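You operate a simulated robot arm through the tools that you are given. There is no shell and no other tool. Be economical: measure what you need, move in short steps, check, and stop when the job is done.

You run a simulated robot arm. Do the job below in one go: nothing can be reset, and whatever is moved stays where it is left.

JOB
Set the controls near the top of the wall bench. At the end: the heat button is switched on; the green jig slide is set to closed; the lever with the yellow grip is set to down; the hotplate knob is turned to 40; whatever was shut is shut again. Leave all else as you found it, and nothing knocked over. The green jig slide goes toward x +0.0, y -1.0, z +0.0 (a direction in the base frame), to its stop.

The check looks at the end state, three seconds after you hand in, the way a careful person would. Anything else that was tipped, shoved, dropped, spilled or broken makes it a failure.

ROBOT AND FRAMES
A 6-joint arm with a two-finger gripper, fixed in place. Base frame: the origin is at the foot of the arm, x ahead of it, y to its left, z up; the work surface is at about z = 0.88. Readings come in m, rad, newtons and seconds.
Its first joint turns from -2.897 to 2.897 rad. Payload 2.45 kg.
The tool frame sits at the grasp point between the pads (the TCP): z along the fingers, y along the line on which they close. The tips reach 0.02 m beyond it. The gripper opens to 0.14 m. The gripper's body begins 0.168 m behind the TCP.
Orientation is told as [roll, pitch, yaw] about the base's x, y, z axes, in that order, counted from this pose: with the fingers straight down and closing along the base's y, the tool's x points along the base's -x, its y along +y and its z along -z.

CONTROLS
- The arm moves only by the tool step_arm. Its argument "rows" is a list of rows, each a list of 3 entries, a list of its own where there are three numbers: the shift along the base's x, y, z in m, then the turn, a rotation vector about the base's x, y, z in rad, then the finger opening in m, from 0 to 0.14. In form: [[[x, y, z], [wx, wy, wz], jaw], ...]. A call has 1 to 8 rows; each row is the pose to reach, as a shift and turn from the pose commanded when the call began. Rows are played at 5 a second. More than 0.05 m and 0.15 rad between two rows, or a gripper value outside its range, and nothing of the call is played. A pose out of reach is approached as far as the arm can. The call stops where the force on the tool passes 40 N (or 10 N more than at its start, if that is more) or the arm is blocked; 0.2 s more then pass. Each finger travels about 0.045 m/s and halts on what it meets, pressing with about 36 N; the grip force reading is that of the motor and also rises with nothing between the fingers. The clock runs only during rows and for 0.2 s after the last one: add rows that repeat a pose to give the fingers time. The reply holds the time, the measured pose of the TCP, the force on the tool along the base axes, the opening and the grip force, in the units named above and with some noise, with the torque about the TCP (base axes, N m) and any sound that the robot's microphone picked up, and new pictures: "show" is both (left out), scene, wrist or none.
- Cameras (640 x 400 px; columns grow to the right, rows downward): "scene" is fixed at [0.0522, -0.6648, 1.6771]; the picture's right is [0.72, -0.70, 0.00], its down [-0.41, -0.42, -0.81] and it looks along [0.56, 0.58, -0.59] (base axes); focal length 349 px, centre (320, 200). "wrist" rides on the gripper at [0.078, 0.011, -0.209] in the tool frame; the picture's right is [-0.14, 0.99, 0.00], its down [-0.92, -0.13, -0.37] and it looks along [-0.37, -0.05, 0.93] (tool axes); focal length 280 px, centre (320, 200).
- pixel_to_xyz(camera, pixels): for up to 12 pixels [column, row] of the newest picture of that camera ("zoom" is the newest enlarged one), the place [x, y, z] in the base frame of the surface seen there, good to about 0.002 m, but the place of the scene camera against the robot may be out by one fixed shift of up to 0.025 m in any direction. No time passes.
- enlarge(camera, box): a new picture of the part [left, top, right, bottom] of that camera's present view, enlarged. No time passes.
- hand_in(): hands the job in; it is judged then, once.

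Keep the steps short. Do not move on a guess: measure, check each grasp and each placing, and mend mistakes. In all there are 60 turns and 200 pictures (those below and enlarged ones count). Leave the gripper open and the arm clear of the work at the hand-in unless told otherwise, and finish with a single line.

The tools are called by a JSON object that holds its "method" and its "body". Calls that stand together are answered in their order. step_arm: Moves the arm, as the interface text tells. Its arguments: {"type":"object","properties":{"rows":{"type":"array"},"show":{"type":"string","enum":["both","scene","wrist","none"]}},"required":["rows"]} The other tools are called the same way: pixel_to_xyz (camera, pixels) gives the place of the surface under pixels of a picture; enlarge (camera, box) takes an enlarged picture of a part of a camera's view; hand_in () hands the job in.

At the start:

```text
clock: 0.0
eef_pos: [0.8012, -0.1618, 1.2449]
tool_rot: [-0.001, -0.001, 0.001]
ft_force: [0.2, -0.3, -0.2]
torque: [0.04, 0.02, 0.0]
finger_gap: 0.1401
grip_force: 0.0
```

scene: 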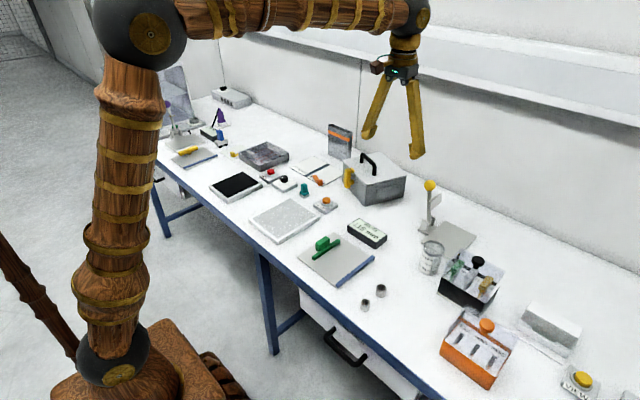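
wrist: 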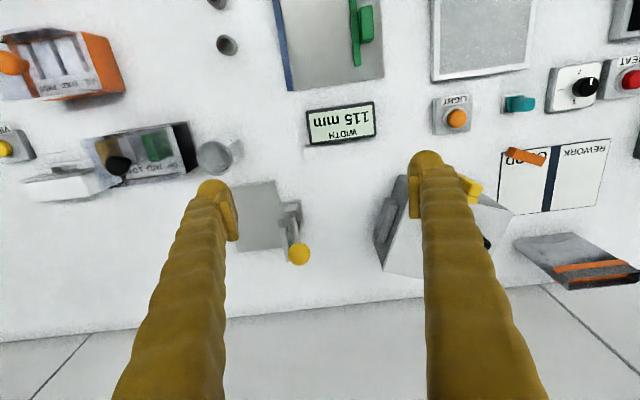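

I see the bench. I'll enlarge the areas with the heat button, knob, slide and lever before moving.

{"method": "enlarge", "body": {"camera": "scene", "box": [200, 130, 360, 230]}}

{"method": "enlarge", "body": {"camera": "scene", "box": [290, 170, 480, 300]}}

{"method": "enlarge", "body": {"camera": "wrist", "box": [420, 0, 640, 140]}}

{"method": "enlarge", "body": {"camera": "scene", "box": [420, 240, 640, 400]}}

```text
4.00 times, centred on (280, 180) of scene
```

zoom: 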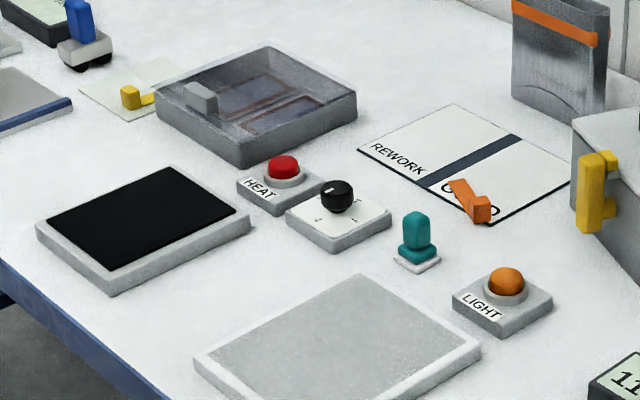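

```text
3.08 times, centred on (385, 235) of scene
```

zoom: 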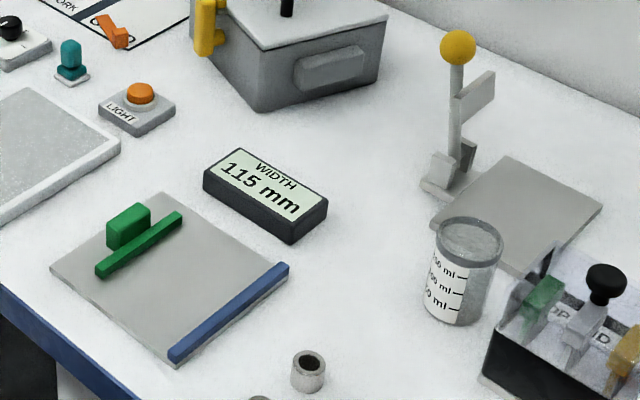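

```text
2.86 times, centred on (530, 70) of wrist
```

zoom: 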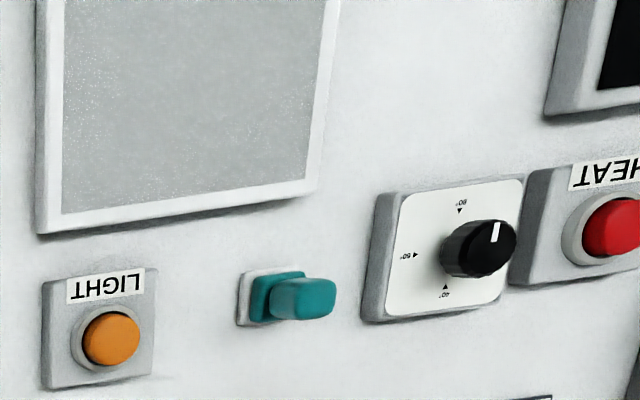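

```text
2.50 times, centred on (530, 320) of scene
```

zoom: 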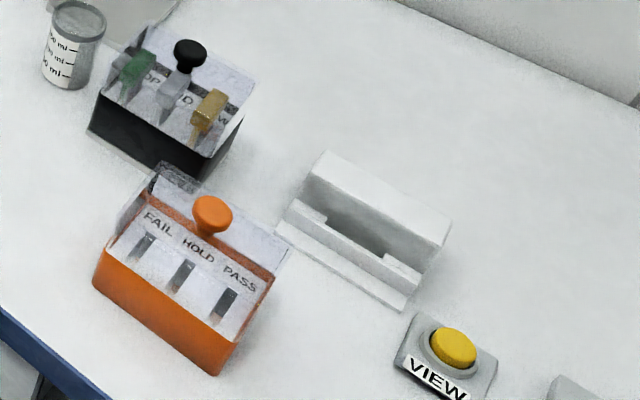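

Next I'll measure the positions of the heat button, knob, slide and lever from both cameras to find the scene offset.

{"method": "pixel_to_xyz", "body": {"camera": "wrist", "pixels": [[629, 79], [586, 86], [560, 95], [457, 118], [366, 25], [356, 40], [299, 253], [290, 210], [295, 230], [518, 102], [286, 60], [260, 210]]}}

{"method": "pixel_to_xyz", "body": {"camera": "scene", "pixels": [[271, 171], [284, 178], [326, 200], [322, 241], [327, 248], [430, 185], [431, 205], [304, 186], [430, 222], [285, 186], [314, 258], [340, 235]]}}

{"method": "enlarge", "body": {"camera": "wrist", "box": [230, 160, 330, 280]}}

{"method": "enlarge", "body": {"camera": "scene", "box": [150, 70, 310, 170]}}

{"method": "enlarge", "body": {"camera": "scene", "box": [405, 165, 485, 260]}}

```text
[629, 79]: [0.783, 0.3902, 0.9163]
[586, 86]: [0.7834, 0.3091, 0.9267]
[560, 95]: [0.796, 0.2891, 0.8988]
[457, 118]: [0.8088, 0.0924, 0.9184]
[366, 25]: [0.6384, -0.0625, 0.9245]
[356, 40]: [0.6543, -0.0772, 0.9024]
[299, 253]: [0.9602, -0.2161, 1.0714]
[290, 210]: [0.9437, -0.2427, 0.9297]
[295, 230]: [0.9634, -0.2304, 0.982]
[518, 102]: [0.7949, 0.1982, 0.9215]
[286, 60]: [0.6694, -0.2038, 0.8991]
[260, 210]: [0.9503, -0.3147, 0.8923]
```

```text
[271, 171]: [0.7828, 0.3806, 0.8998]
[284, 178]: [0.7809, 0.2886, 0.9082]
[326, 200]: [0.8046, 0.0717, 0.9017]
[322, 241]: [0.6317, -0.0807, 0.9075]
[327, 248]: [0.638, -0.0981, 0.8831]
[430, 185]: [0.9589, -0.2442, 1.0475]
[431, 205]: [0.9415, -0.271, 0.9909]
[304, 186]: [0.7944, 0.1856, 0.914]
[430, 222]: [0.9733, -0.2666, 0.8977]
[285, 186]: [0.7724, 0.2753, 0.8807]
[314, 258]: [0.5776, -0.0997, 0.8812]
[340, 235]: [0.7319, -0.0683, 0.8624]
```

```text
3.33 times, centred on (280, 220) of wrist
```

zoom: 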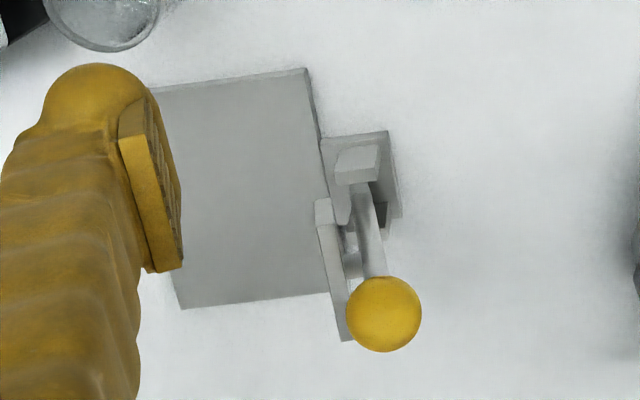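

```text
4.00 times, centred on (230, 120) of scene
```

zoom: 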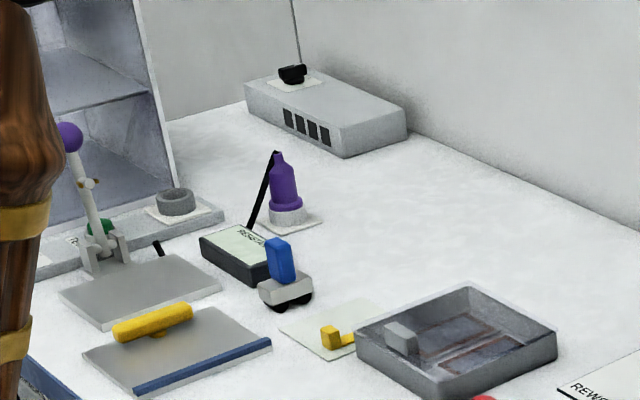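

```text
4.21 times, centred on (445, 212) of scene
```

zoom: 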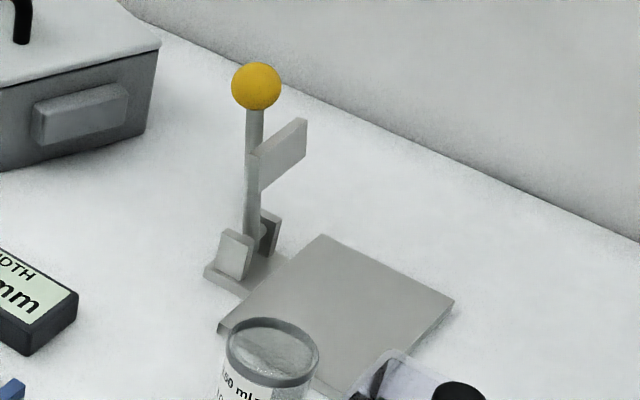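

Scene readings sit about (0.005, 0.02, 0.018) off the wrist's. The knob's pointer seems opposite the 40 mark. I'll move over the knob and heat button for a close look.

{"method": "step_arm", "body": {"rows": [[[-0.01, 0.049, 0], [0, 0, 0], 0.14], [[-0.02, 0.098, 0], [0, 0, 0], 0.14], [[-0.03, 0.147, 0], [0, 0, 0], 0.14], [[-0.04, 0.195, 0], [0, 0, 0], 0.14], [[-0.05, 0.243, 0], [0, 0, 0], 0.14], [[-0.06, 0.291, 0], [0, 0, 0], 0.14], [[-0.07, 0.339, 0], [0, 0, 0], 0.14], [[-0.08, 0.387, 0], [0, 0, 0], 0.14]], "show": "none"}}

{"method": "step_arm", "body": {"rows": [[[0, 0.04, -0.03], [0, 0, 0], 0.14], [[0, 0.08, -0.06], [0, 0, 0], 0.14], [[0, 0.11, -0.09], [0, 0, 0], 0.14], [[0, 0.11, -0.09], [0, 0, 0], 0.14]], "show": "wrist"}}

{"method": "enlarge", "body": {"camera": "wrist", "box": [220, 60, 420, 240]}}

```text
clock: 1.8
eef_pos: [0.7205, 0.2226, 1.2447]
tool_rot: [0.0, 0.0, 0.0]
ft_force: [0.0, 0.5, 0.3]
torque: [0.01, -0.01, 0.0]
finger_gap: 0.1401
grip_force: 0.0
```

```text
clock: 2.8
eef_pos: [0.7211, 0.3359, 1.1527]
tool_rot: [-0.001, -0.001, 0.0]
ft_force: [0.2, -0.1, -0.9]
torque: [-0.03, 0.07, 0.0]
finger_gap: 0.1401
grip_force: 0.0
```

wrist: 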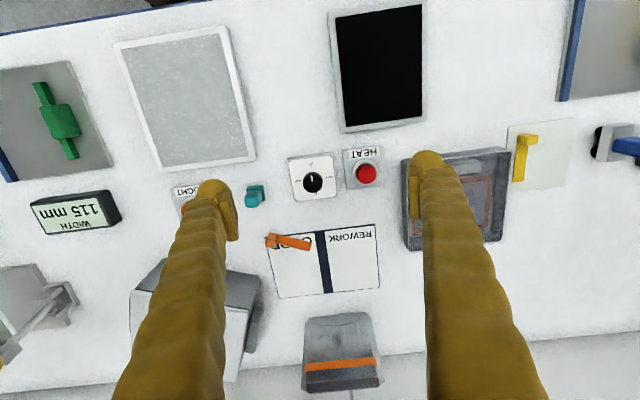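

```text
2.22 times, centred on (320, 150) of wrist
```

zoom: 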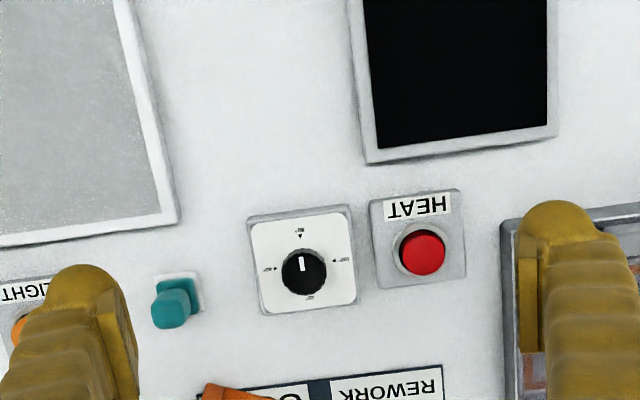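

The knob and heat button are in clear view. I'll zoom on the dial marks.

{"method": "enlarge", "body": {"camera": "wrist", "box": [285, 145, 345, 205]}}

{"method": "pixel_to_xyz", "body": {"camera": "wrist", "pixels": [[314, 181], [312, 173], [313, 166], [296, 181], [332, 178], [317, 196], [367, 173], [357, 179], [254, 196], [380, 95], [345, 196], [358, 173]]}}

```text
6.67 times, centred on (315, 175) of wrist
```

zoom: 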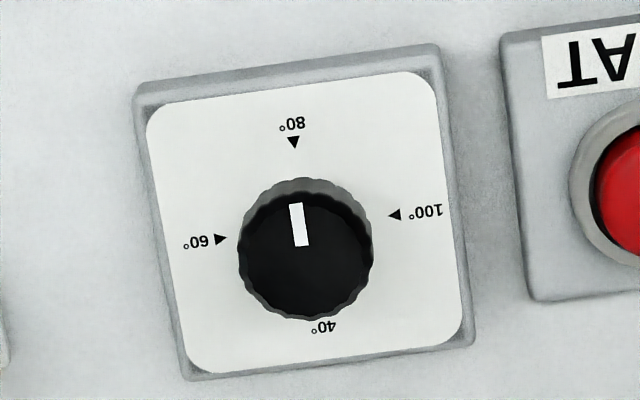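

```text
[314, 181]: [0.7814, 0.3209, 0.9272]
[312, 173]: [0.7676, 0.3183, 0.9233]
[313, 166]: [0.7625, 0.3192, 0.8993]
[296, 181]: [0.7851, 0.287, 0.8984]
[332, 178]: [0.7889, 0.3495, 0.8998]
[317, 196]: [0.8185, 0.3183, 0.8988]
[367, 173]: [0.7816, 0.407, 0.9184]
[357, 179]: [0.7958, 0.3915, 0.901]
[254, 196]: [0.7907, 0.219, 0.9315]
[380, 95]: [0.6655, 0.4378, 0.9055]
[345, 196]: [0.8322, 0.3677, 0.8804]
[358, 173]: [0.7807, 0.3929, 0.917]
```

Pointer is at 80; order 100→80→60→40 runs counter-clockwise from above, so I need +180° about z. First the heat button: centre ≈ (0.783, 0.404, 0.918). I'll close the fingers and come above it.

{"method": "step_arm", "body": {"rows": [[[0.01, 0.01, -0.02], [0, 0, 0], 0.0], [[0.02, 0.02, -0.04], [0, 0, 0], 0.0], [[0.03, 0.03, -0.06], [0, 0, 0], 0.0], [[0.04, 0.04, -0.08], [0, 0, 0], 0.0], [[0.05, 0.05, -0.1], [0, 0, 0], 0.0], [[0.06, 0.06, -0.12], [0, 0, 0], 0.0], [[0.062, 0.068, -0.14], [0, 0, 0], 0.0], [[0.062, 0.068, -0.17], [0, 0, 0], 0.0]]}}

{"method": "enlarge", "body": {"camera": "scene", "box": [220, 120, 320, 220]}}

```text
clock: 4.6
eef_pos: [0.7829, 0.4041, 0.9823]
tool_rot: [-0.002, 0.0, -0.001]
ft_force: [0.2, 0.5, 1.0]
torque: [-0.01, 0.01, -0.01]
finger_gap: 0.0
grip_force: 16.1
```

scene: 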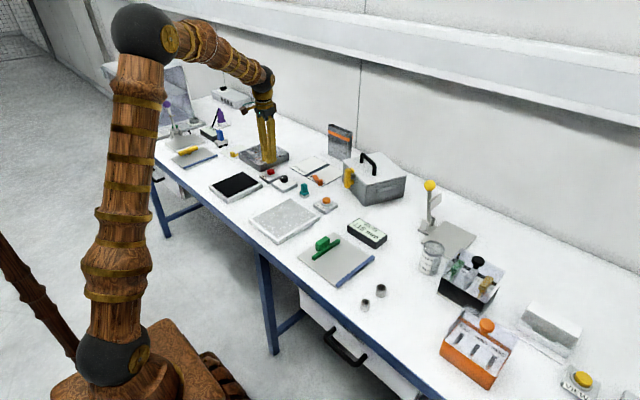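
wrist: 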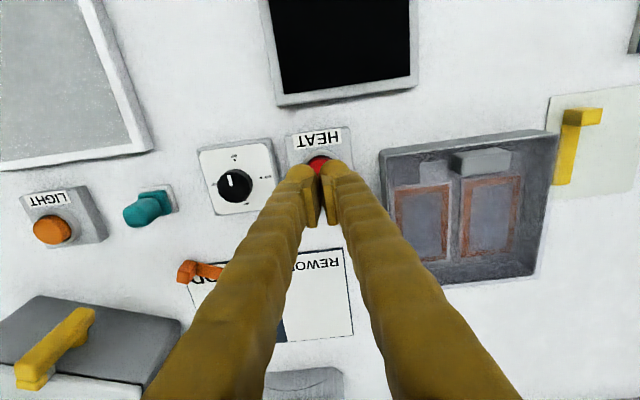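

```text
4.00 times, centred on (270, 170) of scene
```

zoom: 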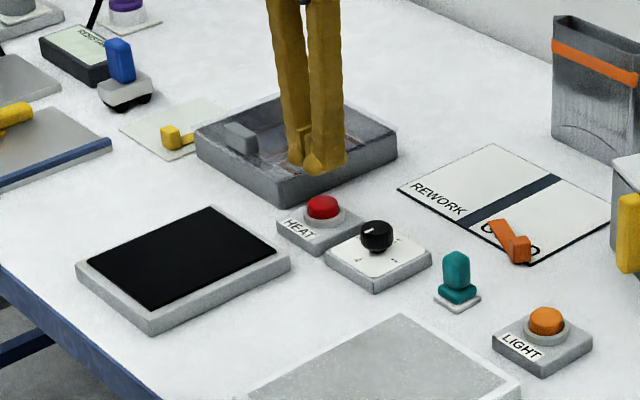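

Tips are right above the red button (wrist ≈ (318,165)). I'll descend and press in small steps.

{"method": "step_arm", "body": {"rows": [[[0, 0, -0.02], [0, 0, 0], 0.0], [[0, 0, -0.036], [0, 0, 0], 0.0], [[0, 0, -0.041], [0, 0, 0], 0.0], [[0, 0, -0.043], [0, 0, 0], 0.0], [[0, 0, -0.045], [0, 0, 0], 0.0], [[0, 0, -0.047], [0, 0, 0], 0.0], [[0, 0, -0.049], [0, 0, 0], 0.0]], "show": "wrist"}}

```text
clock: 6.2
eef_pos: [0.784, 0.4032, 0.9361]
tool_rot: [0.0, 0.0, -0.001]
ft_force: [0.3, -0.4, 1.0]
torque: [-0.03, 0.01, 0.03]
finger_gap: 0.0061
grip_force: 29.1
```

wrist: 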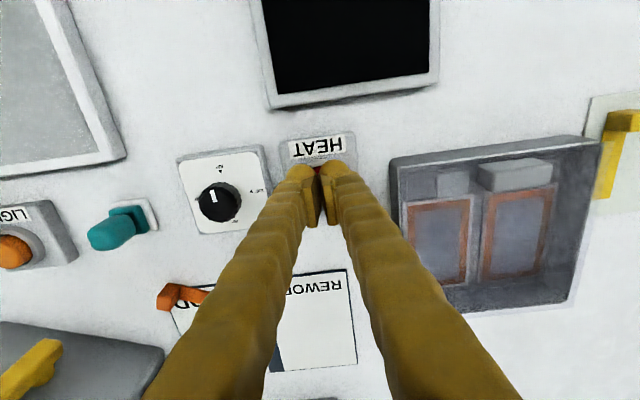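

Fingers have touched (gap 6 mm, small push). Continue pressing.

{"method": "step_arm", "body": {"rows": [[[0, 0, -0.002], [0, 0, 0], 0.0], [[0, 0, -0.004], [0, 0, 0], 0.0], [[0, 0, -0.006], [0, 0, 0], 0.0], [[0, 0, -0.008], [0, 0, 0], 0.0]], "show": "wrist"}}

{"method": "enlarge", "body": {"camera": "scene", "box": [230, 130, 310, 200]}}

```text
clock: 7.2
eef_pos: [0.7846, 0.403, 0.932]
tool_rot: [0.003, -0.004, 0.0]
ft_force: [-3.4, -2.7, 13.1]
torque: [-0.02, 0.09, 0.04]
finger_gap: 0.006
grip_force: 29.0
heard: click, click
stopped in row 4: the force on the tool passed its limit at 43 N (the readings are from after the stop); the commanded pose is now the measured one
```

wrist: 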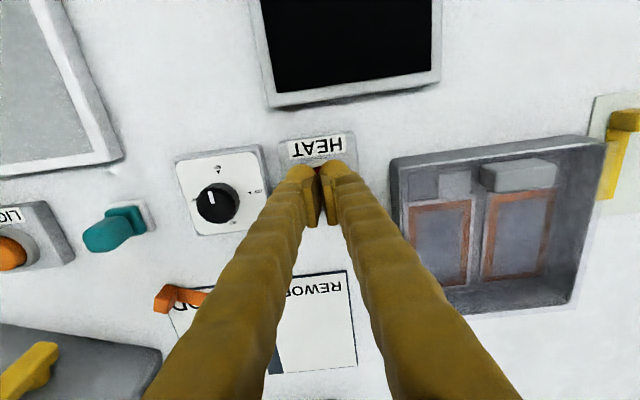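

```text
5.71 times, centred on (270, 165) of scene
```

zoom: 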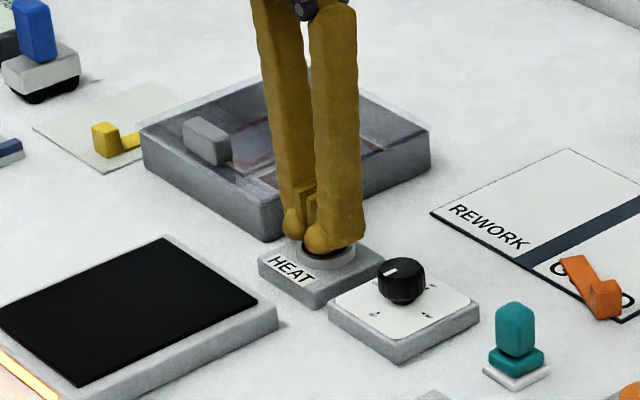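

Two clicks heard and an orange strip is now visible at the hotplate's left edge. I'll lift and look at the state.

{"method": "step_arm", "body": {"rows": [[[0, 0, 0.02], [0, 0, 0], 0.0], [[0, 0, 0.06], [0, 0, 0], 0.0], [[-0.03, -0.03, 0.1], [0, 0, 0], 0.05], [[-0.07, -0.05, 0.14], [0, 0, 0], 0.05], [[-0.07, -0.05, 0.14], [0, 0, 0], 0.05]]}}

{"method": "enlarge", "body": {"camera": "scene", "box": [190, 140, 310, 220]}}

{"method": "enlarge", "body": {"camera": "wrist", "box": [250, 60, 450, 220]}}

```text
refused: row 3 steps farther than a row can; nothing moved
```

```text
5.00 times, centred on (250, 180) of scene
```

zoom: 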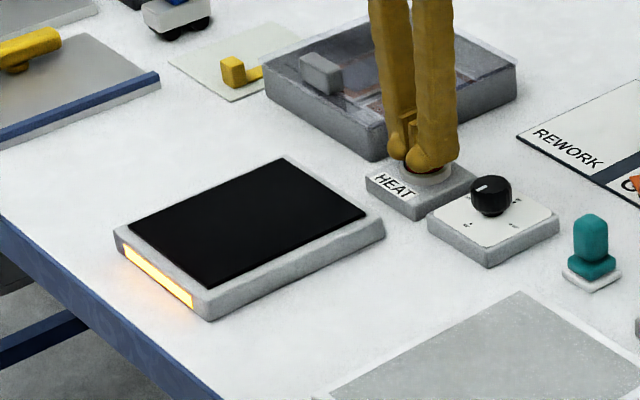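

```text
2.50 times, centred on (350, 140) of wrist
```

zoom: 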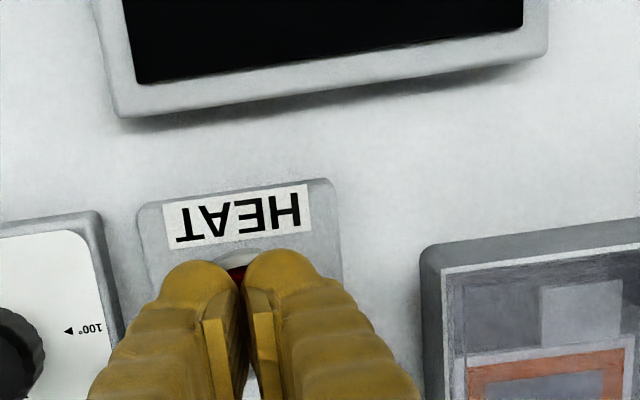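

The hotplate strip is lit: heat is on. Now straight up, then turn yaw −90° above the knob (0.789, 0.318).

{"method": "step_arm", "body": {"rows": [[[0, 0, 0.03], [0, 0, 0], 0.0], [[0, 0, 0.07], [0, 0, 0], 0.0], [[0, 0, 0.11], [0, 0, 0], 0.0], [[0.001, -0.02, 0.11], [0, 0, -0.145], 0.06], [[0.002, -0.04, 0.11], [0, 0, -0.29], 0.06], [[0.003, -0.06, 0.11], [0, 0, -0.435], 0.06], [[0.004, -0.08, 0.11], [0, 0, -0.58], 0.06], [[0.004, -0.085, 0.11], [0, 0, -0.725], 0.06]], "show": "none"}}

{"method": "step_arm", "body": {"rows": [[[0, 0, 0], [0, 0, -0.141], 0.06], [[0, 0, 0], [0, 0, -0.282], 0.06], [[0, 0, 0], [0, 0, -0.423], 0.06], [[0, 0, 0], [0, 0, -0.564], 0.06], [[0, 0, 0], [0, 0, -0.705], 0.06], [[0, 0, 0], [0, 0, -0.846], 0.06], [[0, 0, 0], [0, 0, -0.846], 0.06]]}}

{"method": "enlarge", "body": {"camera": "scene", "box": [190, 140, 310, 220]}}

```text
clock: 9.1
eef_pos: [0.7882, 0.318, 1.0423]
tool_rot: [0.001, -0.003, -0.728]
ft_force: [-0.1, -0.8, -0.1]
torque: [-0.01, -0.02, 0.03]
finger_gap: 0.0602
grip_force: 0.1
```

```text
clock: 10.7
eef_pos: [0.7885, 0.3187, 1.0403]
tool_rot: [0.001, -0.004, -1.571]
ft_force: [0.3, -0.2, -0.2]
torque: [-0.02, -0.02, 0.01]
finger_gap: 0.0603
grip_force: 0.1
```

scene: 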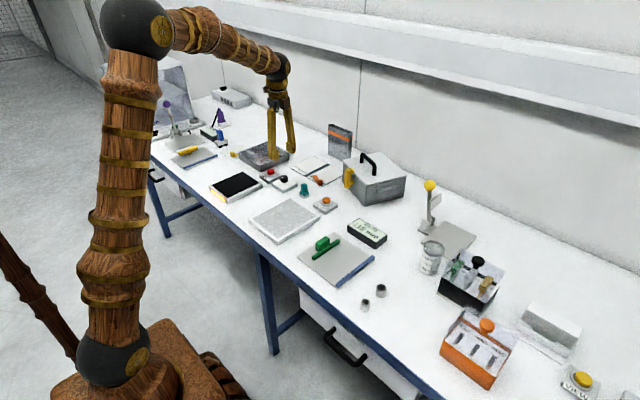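
wrist: 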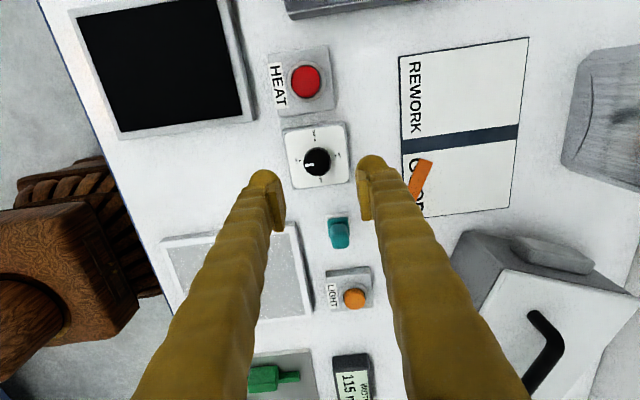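

```text
5.00 times, centred on (250, 180) of scene
```

zoom: 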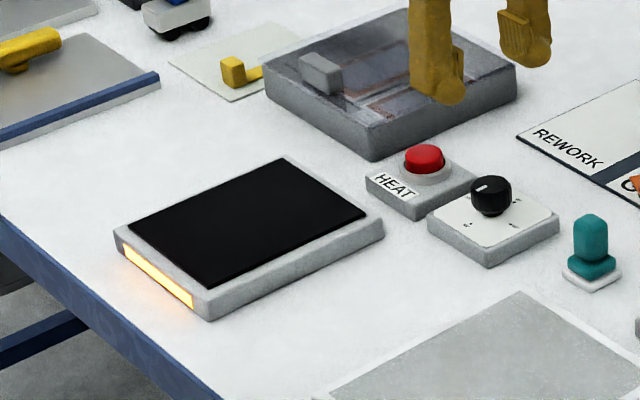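

Heat stays lit. I'll recheck the knob from this angle at wrist (317,162) before descending.

{"method": "enlarge", "body": {"camera": "wrist", "box": [280, 110, 360, 200]}}

{"method": "pixel_to_xyz", "body": {"camera": "wrist", "pixels": [[316, 160], [304, 162], [328, 162], [317, 150], [317, 172], [297, 158], [337, 155], [305, 80]]}}

```text
4.44 times, centred on (320, 155) of wrist
```

zoom: 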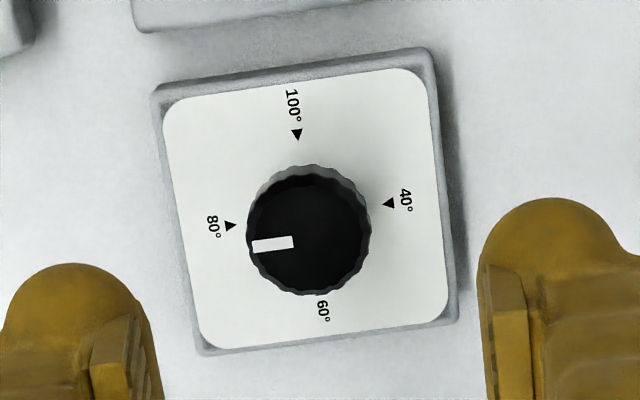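

```text
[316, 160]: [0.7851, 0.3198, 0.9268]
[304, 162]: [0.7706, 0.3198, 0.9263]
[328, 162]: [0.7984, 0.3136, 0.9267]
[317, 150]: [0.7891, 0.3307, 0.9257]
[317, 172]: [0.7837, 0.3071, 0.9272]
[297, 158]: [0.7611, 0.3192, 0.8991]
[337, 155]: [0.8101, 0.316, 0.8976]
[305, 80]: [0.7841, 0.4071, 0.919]
```

Knob centre ≈ (0.786, 0.3185), top 0.927. Descend so tips are at 0.907 around it, jaws 0.06.

{"method": "step_arm", "body": {"rows": [[[-0.0025, 0, -0.03], [0, 0, 0], 0.06], [[-0.0025, 0, -0.06], [0, 0, 0], 0.06], [[-0.0025, 0, -0.09], [0, 0, 0], 0.06], [[-0.0025, 0, -0.105], [0, 0, 0], 0.06], [[-0.0025, 0, -0.113], [0, 0, 0], 0.06], [[-0.0025, 0, -0.113], [0, 0, 0], 0.06]], "show": "both"}}

{"method": "enlarge", "body": {"camera": "wrist", "box": [240, 110, 400, 230]}}

```text
clock: 12.1
eef_pos: [0.7861, 0.3171, 0.926]
tool_rot: [0.001, -0.003, -1.57]
ft_force: [0.0, -0.2, 0.2]
torque: [0.0, 0.01, -0.01]
finger_gap: 0.06
grip_force: 0.1
```

scene: 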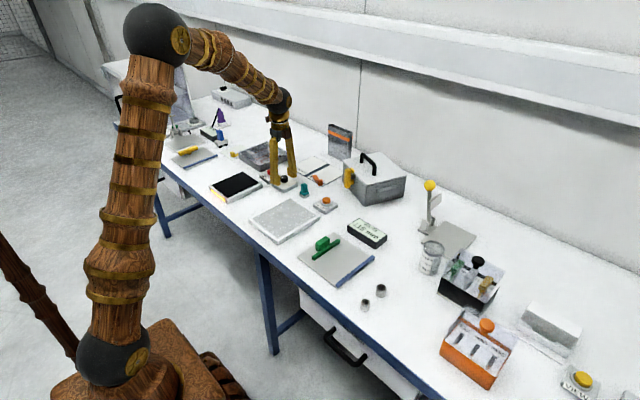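
wrist: 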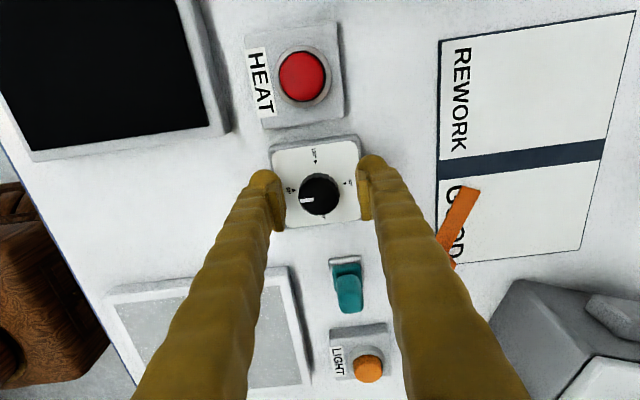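

```text
3.33 times, centred on (320, 170) of wrist
```

zoom: 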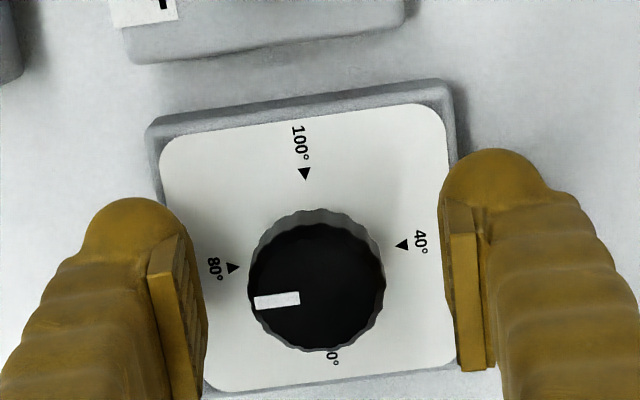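

The knob sits between the pads. Close.

{"method": "step_arm", "body": {"rows": [[[0, 0, 0], [0, 0, 0], 0.03], [[0, 0, 0], [0, 0, 0], 0.02], [[0, 0, 0], [0, 0, 0], 0.02], [[0, 0, 0], [0, 0, 0], 0.02]], "show": "wrist"}}

```text
clock: 13.1
eef_pos: [0.7848, 0.3174, 0.9264]
tool_rot: [-0.001, -0.002, -1.57]
ft_force: [-26.5, -0.3, 3.5]
torque: [-0.02, 0.31, -0.04]
finger_gap: 0.0312
grip_force: 44.7
```

wrist: 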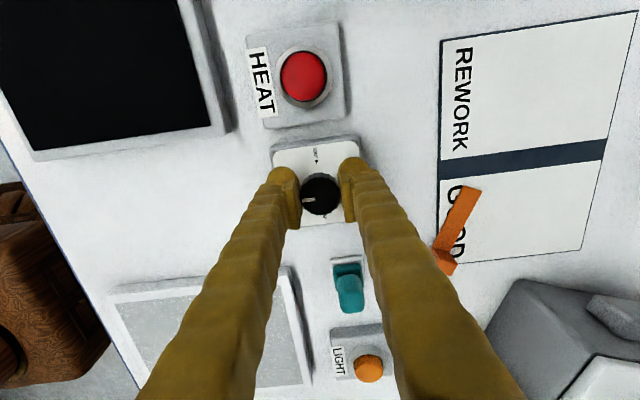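

Side force −26 N in x: I'm a few mm too far +x. I'll shift −x to centre on the knob.

{"method": "step_arm", "body": {"rows": [[[-0.001, 0, 0], [0, 0, 0], 0.02], [[-0.002, 0, 0], [0, 0, 0], 0.02], [[-0.002, 0, 0], [0, 0, 0], 0.02]], "show": "none"}}

```text
clock: 13.8
eef_pos: [0.7855, 0.3162, 0.9273]
tool_rot: [0.005, -0.003, -1.571]
ft_force: [13.7, -6.2, -11.3]
torque: [-0.09, -0.17, 0.0]
finger_gap: 0.031
grip_force: 45.0
```

Nearly centred now; correct +0.0007 and start turning counter-clockwise (+z).

{"method": "step_arm", "body": {"rows": [[[0.0007, 0, 0], [0, 0, 0], 0.02], [[0.0007, 0, 0], [0, 0, 0.1], 0.02], [[0.0007, 0, 0], [0, 0, 0.2], 0.02], [[0.0007, 0, 0], [0, 0, 0.3], 0.02]], "show": "wrist"}}

{"method": "enlarge", "body": {"camera": "wrist", "box": [240, 110, 400, 230]}}

```text
clock: 14.8
eef_pos: [0.7844, 0.3178, 0.9269]
tool_rot: [0.0, -0.003, -1.27]
ft_force: [7.6, -19.0, -23.0]
torque: [-0.17, -0.06, 0.0]
finger_gap: 0.031
grip_force: 44.7
```

wrist: 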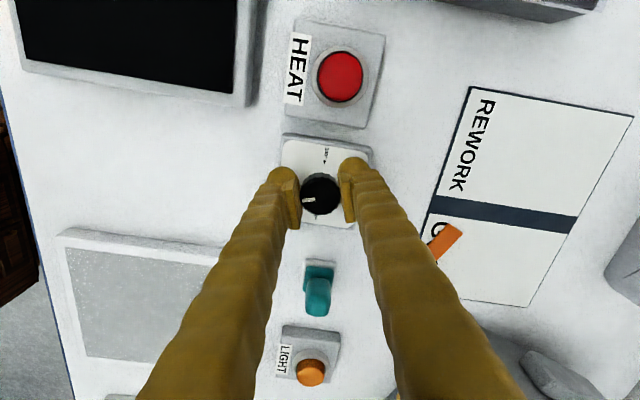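

```text
3.33 times, centred on (320, 170) of wrist
```

zoom: 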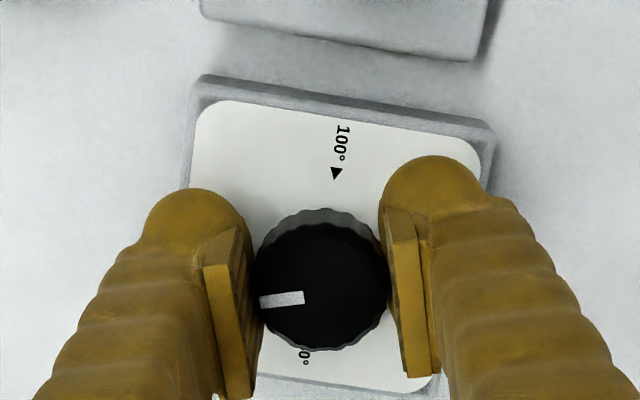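

The knob turns with the gripper. I'll relieve the side forces (y −19, z −23) by about 1 mm and go on turning.

{"method": "step_arm", "body": {"rows": [[[0.0003, -0.0008, -0.001], [0, 0, 0.12], 0.02], [[0.0003, -0.0008, -0.001], [0, 0, 0.24], 0.02], [[0.0003, -0.0008, -0.001], [0, 0, 0.36], 0.02], [[0.0003, -0.0008, -0.001], [0, 0, 0.48], 0.02]], "show": "none"}}

```text
clock: 16.0
eef_pos: [0.7836, 0.3169, 0.9271]
tool_rot: [-0.002, -0.002, -0.788]
ft_force: [-2.5, -2.7, 5.8]
torque: [-0.08, 0.01, -0.02]
finger_gap: 0.0311
grip_force: 45.4
stopped in row 4: the force on the tool passed its limit at 42 N (the readings are from after the stop); the commanded pose is now the measured one
```

It stopped briefly on force, forces now small (pose reset). Continue turning from yaw −0.79.

{"method": "step_arm", "body": {"rows": [[[0, 0, 0], [0, 0, 0.08], 0.02], [[0, 0, 0], [0, 0, 0.16], 0.02], [[0, 0, 0], [0, 0, 0.24], 0.02], [[0, 0, 0], [0, 0, 0.32], 0.02], [[0, 0, 0], [0, 0, 0.4], 0.02]], "show": "wrist"}}

{"method": "enlarge", "body": {"camera": "wrist", "box": [240, 110, 400, 230]}}

```text
clock: 17.2
eef_pos: [0.783, 0.3157, 0.9277]
tool_rot: [-0.003, -0.002, -0.388]
ft_force: [-13.8, -19.4, 9.5]
torque: [-0.17, 0.25, -0.07]
finger_gap: 0.0314
grip_force: 45.5
```

wrist: 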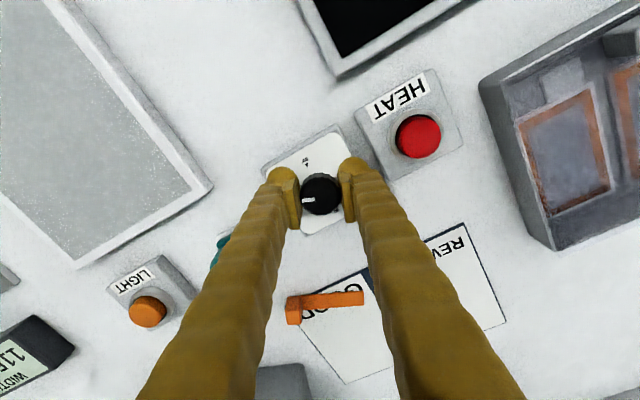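

```text
3.33 times, centred on (320, 170) of wrist
```

zoom: 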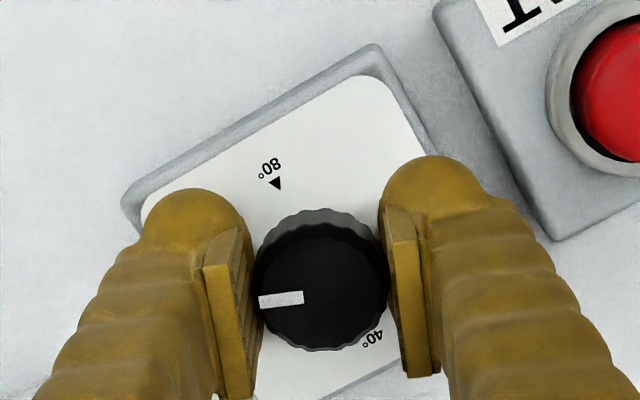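

Turning well (pointer fixed relative to fingers). Continue with a small relief in −x, −y.

{"method": "step_arm", "body": {"rows": [[[-0.0005, -0.0007, 0.0005], [0, 0, 0.1], 0.02], [[-0.0005, -0.0007, 0.0005], [0, 0, 0.2], 0.02], [[-0.0005, -0.0007, 0.0005], [0, 0, 0.3], 0.02], [[-0.0005, -0.0007, 0.0005], [0, 0, 0.4], 0.02]], "show": "none"}}

{"method": "step_arm", "body": {"rows": [[[0, 0, 0], [0, 0, 0.1], 0.02], [[0, 0, 0], [0, 0, 0.2], 0.02], [[0, 0, 0], [0, 0, 0.3], 0.02], [[0, 0, 0], [0, 0, 0.4], 0.02]], "show": "wrist"}}

```text
clock: 18.2
eef_pos: [0.7828, 0.3166, 0.9271]
tool_rot: [-0.002, -0.001, 0.012]
ft_force: [-14.6, -33.0, -7.8]
torque: [-0.32, 0.22, -0.06]
finger_gap: 0.0313
grip_force: 44.8
```

```text
clock: 18.9
eef_pos: [0.7823, 0.3148, 0.927]
tool_rot: [-0.002, 0.001, 0.232]
ft_force: [1.1, -3.5, 3.4]
torque: [-0.08, -0.07, -0.03]
finger_gap: 0.0312
grip_force: 45.0
stopped in row 3: the force on the tool passed its limit at 47 N (the readings are from after the stop); the commanded pose is now the measured one
```

wrist: 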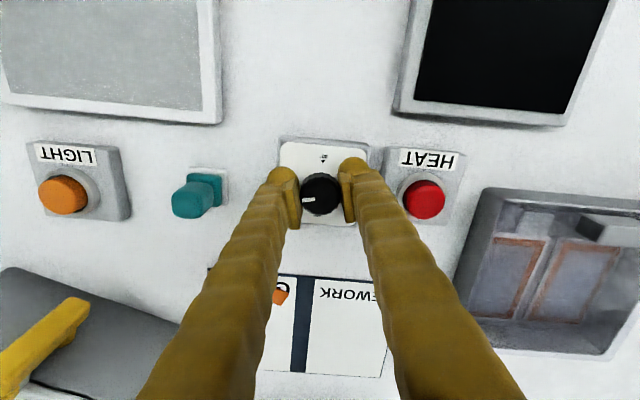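

Stopped on side force, now relaxed. Pointer still tracks the fingers (yaw 0.23 of 1.57). Continue.

{"method": "step_arm", "body": {"rows": [[[-0.0003, 0, 0], [0, 0, 0.1], 0.02], [[-0.0006, 0, 0], [0, 0, 0.2], 0.02], [[-0.001, 0, 0], [0, 0, 0.3], 0.02]], "show": "none"}}

{"method": "step_arm", "body": {"rows": [[[0, 0, 0], [0, 0, 0.1], 0.02], [[0, 0, 0], [0, 0, 0.2], 0.02], [[0, 0, 0], [0, 0, 0.3], 0.02]], "show": "none"}}

```text
clock: 19.7
eef_pos: [0.7838, 0.3147, 0.9265]
tool_rot: [-0.004, -0.002, 0.535]
ft_force: [16.8, -24.1, 0.3]
torque: [-0.19, -0.26, -0.09]
finger_gap: 0.031
grip_force: 45.0
```

```text
clock: 20.2
eef_pos: [0.7837, 0.3134, 0.9265]
tool_rot: [-0.003, 0.002, 0.632]
ft_force: [5.4, -3.8, -1.0]
torque: [-0.1, -0.05, -0.01]
finger_gap: 0.0309
grip_force: 45.6
stopped in row 2: the force on the tool passed its limit at 42 N (the readings are from after the stop); the commanded pose is now the measured one
```

Force points to (+x, −y); I'll follow it while turning.

{"method": "step_arm", "body": {"rows": [[[0.0003, -0.0002, 0], [0, 0, 0.1], 0.02], [[0.0006, -0.0004, 0], [0, 0, 0.2], 0.02], [[0.0009, -0.0006, 0], [0, 0, 0.3], 0.02], [[0.0012, -0.0007, 0], [0, 0, 0.4], 0.02]], "show": "wrist"}}

{"method": "enlarge", "body": {"camera": "wrist", "box": [240, 110, 400, 230]}}

```text
clock: 21.2
eef_pos: [0.7842, 0.3127, 0.9261]
tool_rot: [-0.002, 0.0, 1.036]
ft_force: [-8.4, -2.8, 1.8]
torque: [-0.08, 0.14, 0.02]
finger_gap: 0.031
grip_force: 44.9
```

wrist: 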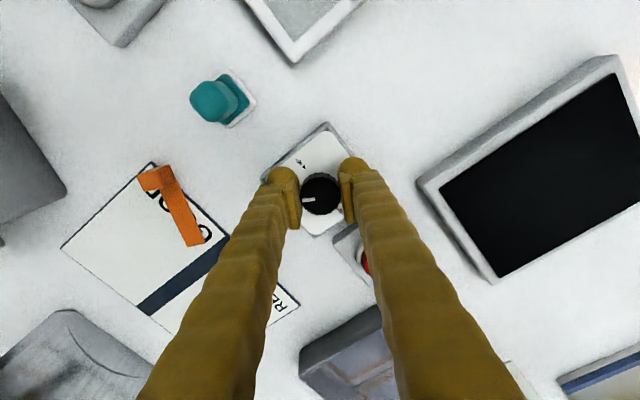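

```text
3.33 times, centred on (320, 170) of wrist
```

zoom: 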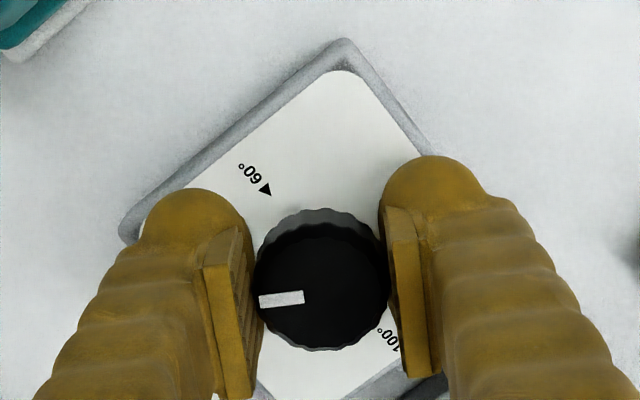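

Yaw 1.036; still need to reach ~1.571. Continue 0.535 rad.

{"method": "step_arm", "body": {"rows": [[[0, 0, 0], [0, 0, 0.1], 0.02], [[0, 0, 0], [0, 0, 0.2], 0.02], [[0, 0, 0], [0, 0, 0.3], 0.02], [[0, 0, 0], [0, 0, 0.4], 0.02], [[0, 0, 0], [0, 0, 0.48], 0.02], [[0, 0, 0], [0, 0, 0.535], 0.02]], "show": "wrist"}}

{"method": "enlarge", "body": {"camera": "wrist", "box": [240, 110, 400, 230]}}

```text
clock: 22.6
eef_pos: [0.7854, 0.3129, 0.9273]
tool_rot: [-0.004, -0.002, 1.57]
ft_force: [10.7, -22.8, -6.1]
torque: [-0.23, -0.09, 0.01]
finger_gap: 0.0314
grip_force: 44.7
```

wrist: 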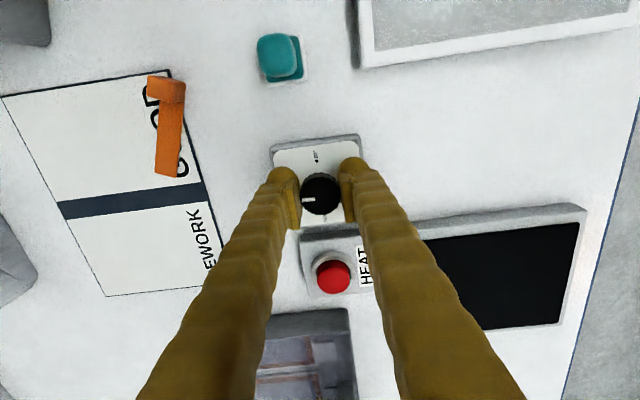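

```text
3.33 times, centred on (320, 170) of wrist
```

zoom: 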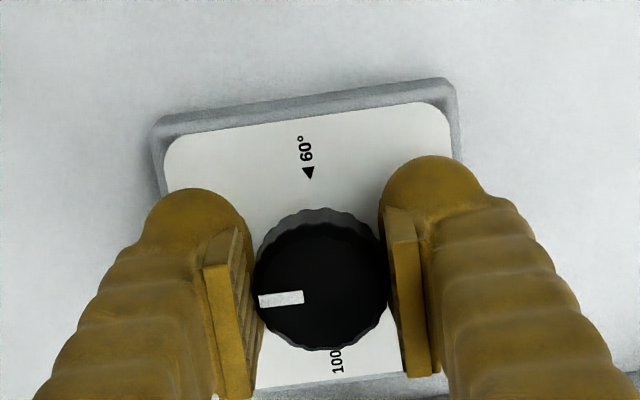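

Pointer is parallel to the panel edge (pointing left, toward the 40 side). Open and rise to check.

{"method": "step_arm", "body": {"rows": [[[0, 0, 0], [0, 0, 0], 0.06], [[0, 0, 0], [0, 0, 0], 0.06], [[0, 0, 0], [0, 0, 0], 0.06], [[0, 0, 0.03], [0, 0, 0], 0.06], [[0, 0, 0.07], [0, 0, 0], 0.06], [[0, 0, 0.11], [0, 0, 0], 0.06]], "show": "wrist"}}

{"method": "enlarge", "body": {"camera": "wrist", "box": [270, 110, 370, 200]}}

```text
clock: 24.0
eef_pos: [0.7837, 0.3142, 1.0375]
tool_rot: [-0.003, -0.001, 1.566]
ft_force: [0.2, -0.8, -0.4]
torque: [-0.02, 0.01, 0.01]
finger_gap: 0.0601
grip_force: 0.1
```

wrist: 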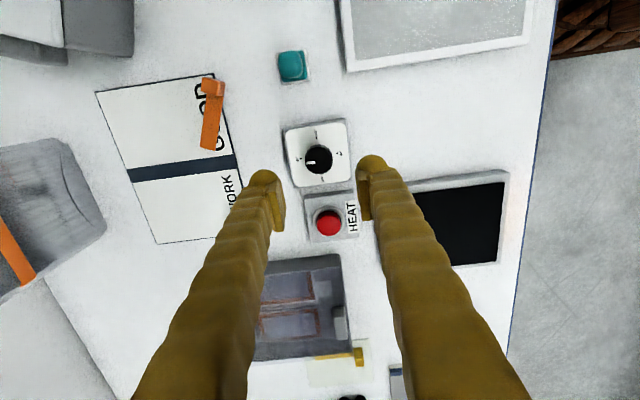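

```text
4.44 times, centred on (320, 155) of wrist
```

zoom: 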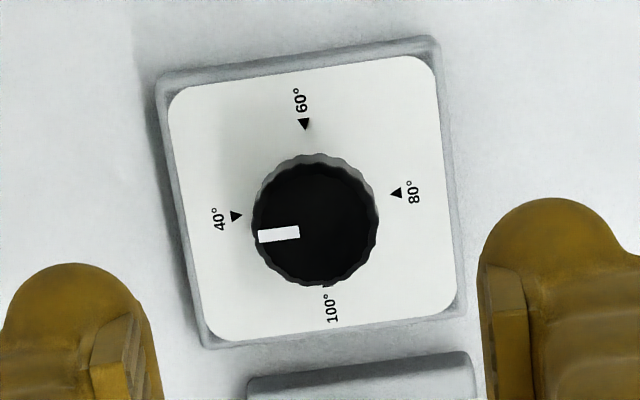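

The knob points at 40. I'll check the residual angle closer.

{"method": "enlarge", "body": {"camera": "wrist", "box": [300, 140, 342, 176]}}

{"method": "enlarge", "body": {"camera": "scene", "box": [265, 165, 305, 195]}}

```text
11.11 times, centred on (321, 158) of wrist
```

zoom: 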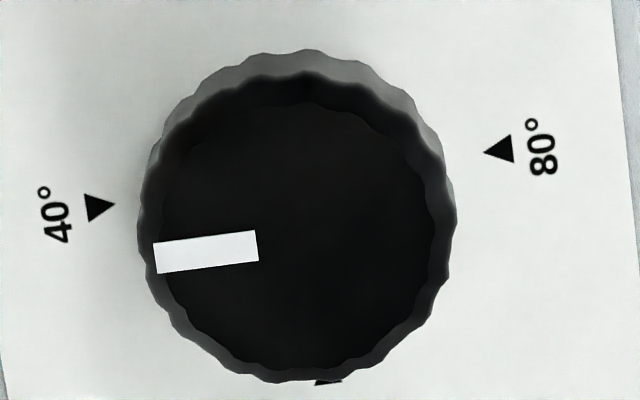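

```text
13.33 times, centred on (285, 180) of scene
```

zoom: 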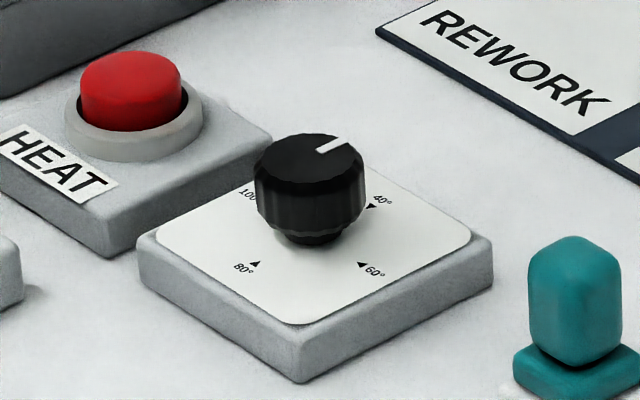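

Within 2° of the mark; good. Now I'll rise, turn yaw back to 0 and go over the green jig slide.

{"method": "step_arm", "body": {"rows": [[[0, 0, 0.04], [0, 0, 0], 0.06], [[-0.02, -0.03, 0.08], [0, 0, -0.14], 0.06], [[-0.04, -0.06, 0.1], [0, 0, -0.28], 0.06], [[-0.06, -0.09, 0.1], [0, 0, -0.42], 0.06], [[-0.08, -0.12, 0.1], [0, 0, -0.56], 0.06], [[-0.1, -0.15, 0.1], [0, 0, -0.7], 0.06], [[-0.12, -0.18, 0.1], [0, 0, -0.84], 0.06], [[-0.14, -0.21, 0.1], [0, 0, -0.98], 0.06]], "show": "none"}}

{"method": "step_arm", "body": {"rows": [[[-0.01, -0.04, 0], [0, 0, -0.14], 0.0], [[-0.02, -0.08, 0], [0, 0, -0.28], 0.0], [[-0.03, -0.11, 0], [0, 0, -0.42], 0.0], [[-0.04, -0.14, 0], [0, 0, -0.56], 0.0], [[-0.06, -0.17, 0], [0, 0, -0.586], 0.0], [[-0.06, -0.17, 0], [0, 0, -0.586], 0.0]], "show": "both"}}

{"method": "enlarge", "body": {"camera": "wrist", "box": [200, 60, 440, 220]}}

```text
refused: row 2 steps farther than a row can; nothing moved
```

```text
clock: 25.4
eef_pos: [0.7241, 0.1438, 1.0381]
tool_rot: [-0.003, -0.001, 0.981]
ft_force: [-0.8, 0.5, -0.1]
torque: [0.01, -0.01, 0.0]
finger_gap: 0.0
grip_force: 29.3
```

scene: 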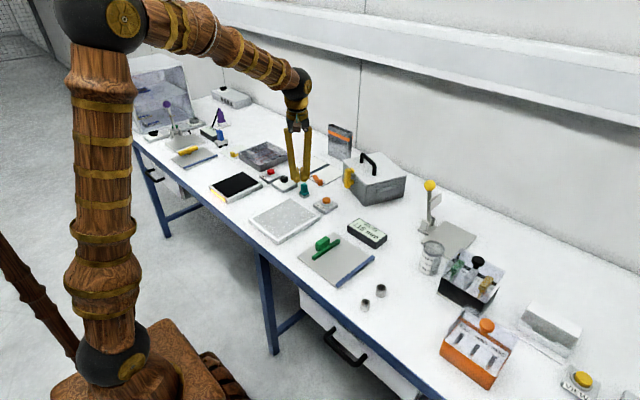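
wrist: 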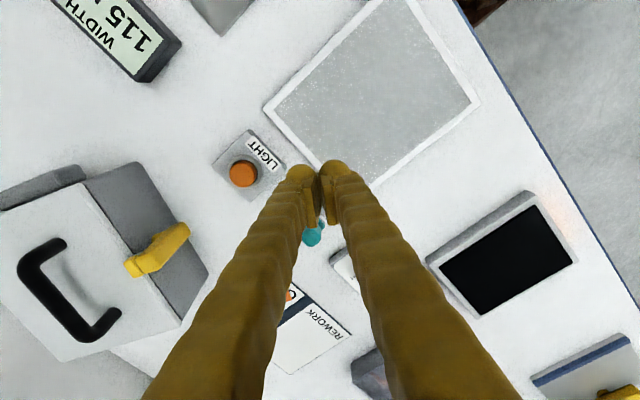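

```text
2.50 times, centred on (320, 140) of wrist
```

zoom: 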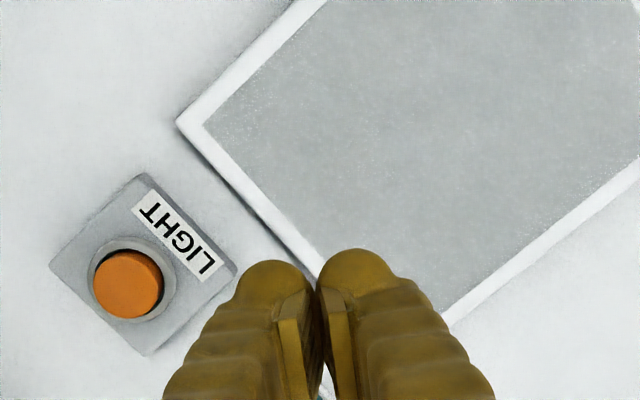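

The first row set was refused but the second ran, at a safe height (tips 1.02). Now rise and go over the jig, turning the rest back.

{"method": "step_arm", "body": {"rows": [[[-0.01, 0, 0.03], [0, 0, -0.14], 0.0], [[-0.03, -0.02, 0.06], [0, 0, -0.28], 0.0], [[-0.05, -0.04, 0.08], [0, 0, -0.42], 0.0], [[-0.08, -0.06, 0.09], [0, 0, -0.56], 0.0], [[-0.1, -0.08, 0.09], [0, 0, -0.7], 0.0], [[-0.12, -0.1, 0.09], [0, 0, -0.84], 0.0], [[-0.124, -0.12, 0.09], [0, 0, -0.981], 0.0], [[-0.124, -0.12, 0.09], [0, 0, -0.981], 0.0]], "show": "wrist"}}

```text
clock: 27.2
eef_pos: [0.6005, 0.0235, 1.1279]
tool_rot: [-0.004, -0.002, 0.0]
ft_force: [-0.1, 0.2, -0.1]
torque: [0.05, -0.03, -0.02]
finger_gap: 0.0
grip_force: 29.5
```

wrist: 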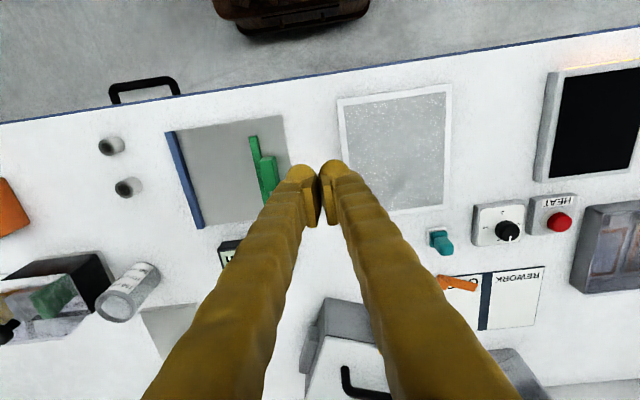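

I see the bar (250–275, 135–205) and block (266,175). Enlarge and measure.

{"method": "enlarge", "body": {"camera": "wrist", "box": [150, 100, 310, 240]}}

{"method": "pixel_to_xyz", "body": {"camera": "wrist", "pixels": [[254, 140], [261, 165], [262, 195], [268, 160], [268, 185], [275, 175], [274, 160], [185, 165], [192, 165], [198, 215], [180, 135], [284, 130]]}}

{"method": "enlarge", "body": {"camera": "scene", "box": [290, 215, 390, 295]}}

```text
2.86 times, centred on (230, 170) of wrist
```

zoom: 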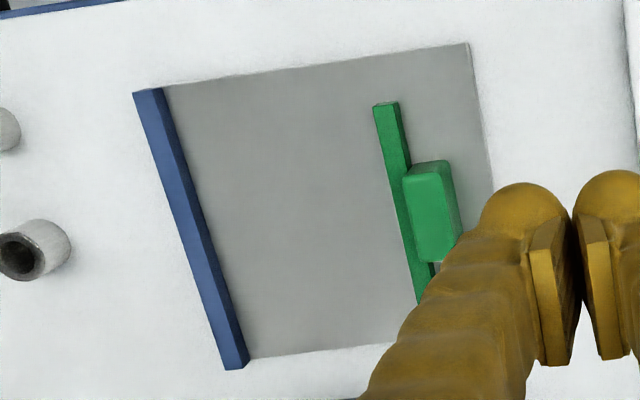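

```text
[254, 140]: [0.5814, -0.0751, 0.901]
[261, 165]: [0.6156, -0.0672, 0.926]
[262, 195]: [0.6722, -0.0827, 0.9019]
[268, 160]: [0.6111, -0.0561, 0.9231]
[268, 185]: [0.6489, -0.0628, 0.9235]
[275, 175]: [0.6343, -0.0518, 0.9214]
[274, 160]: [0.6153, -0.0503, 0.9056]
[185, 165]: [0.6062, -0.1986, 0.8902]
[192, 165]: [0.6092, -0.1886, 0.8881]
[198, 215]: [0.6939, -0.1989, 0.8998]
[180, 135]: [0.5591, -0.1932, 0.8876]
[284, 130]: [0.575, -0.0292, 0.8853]
```

```text
5.00 times, centred on (340, 255) of scene
```

zoom: 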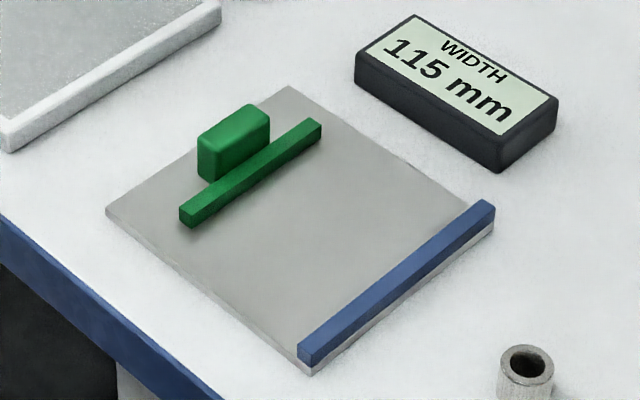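

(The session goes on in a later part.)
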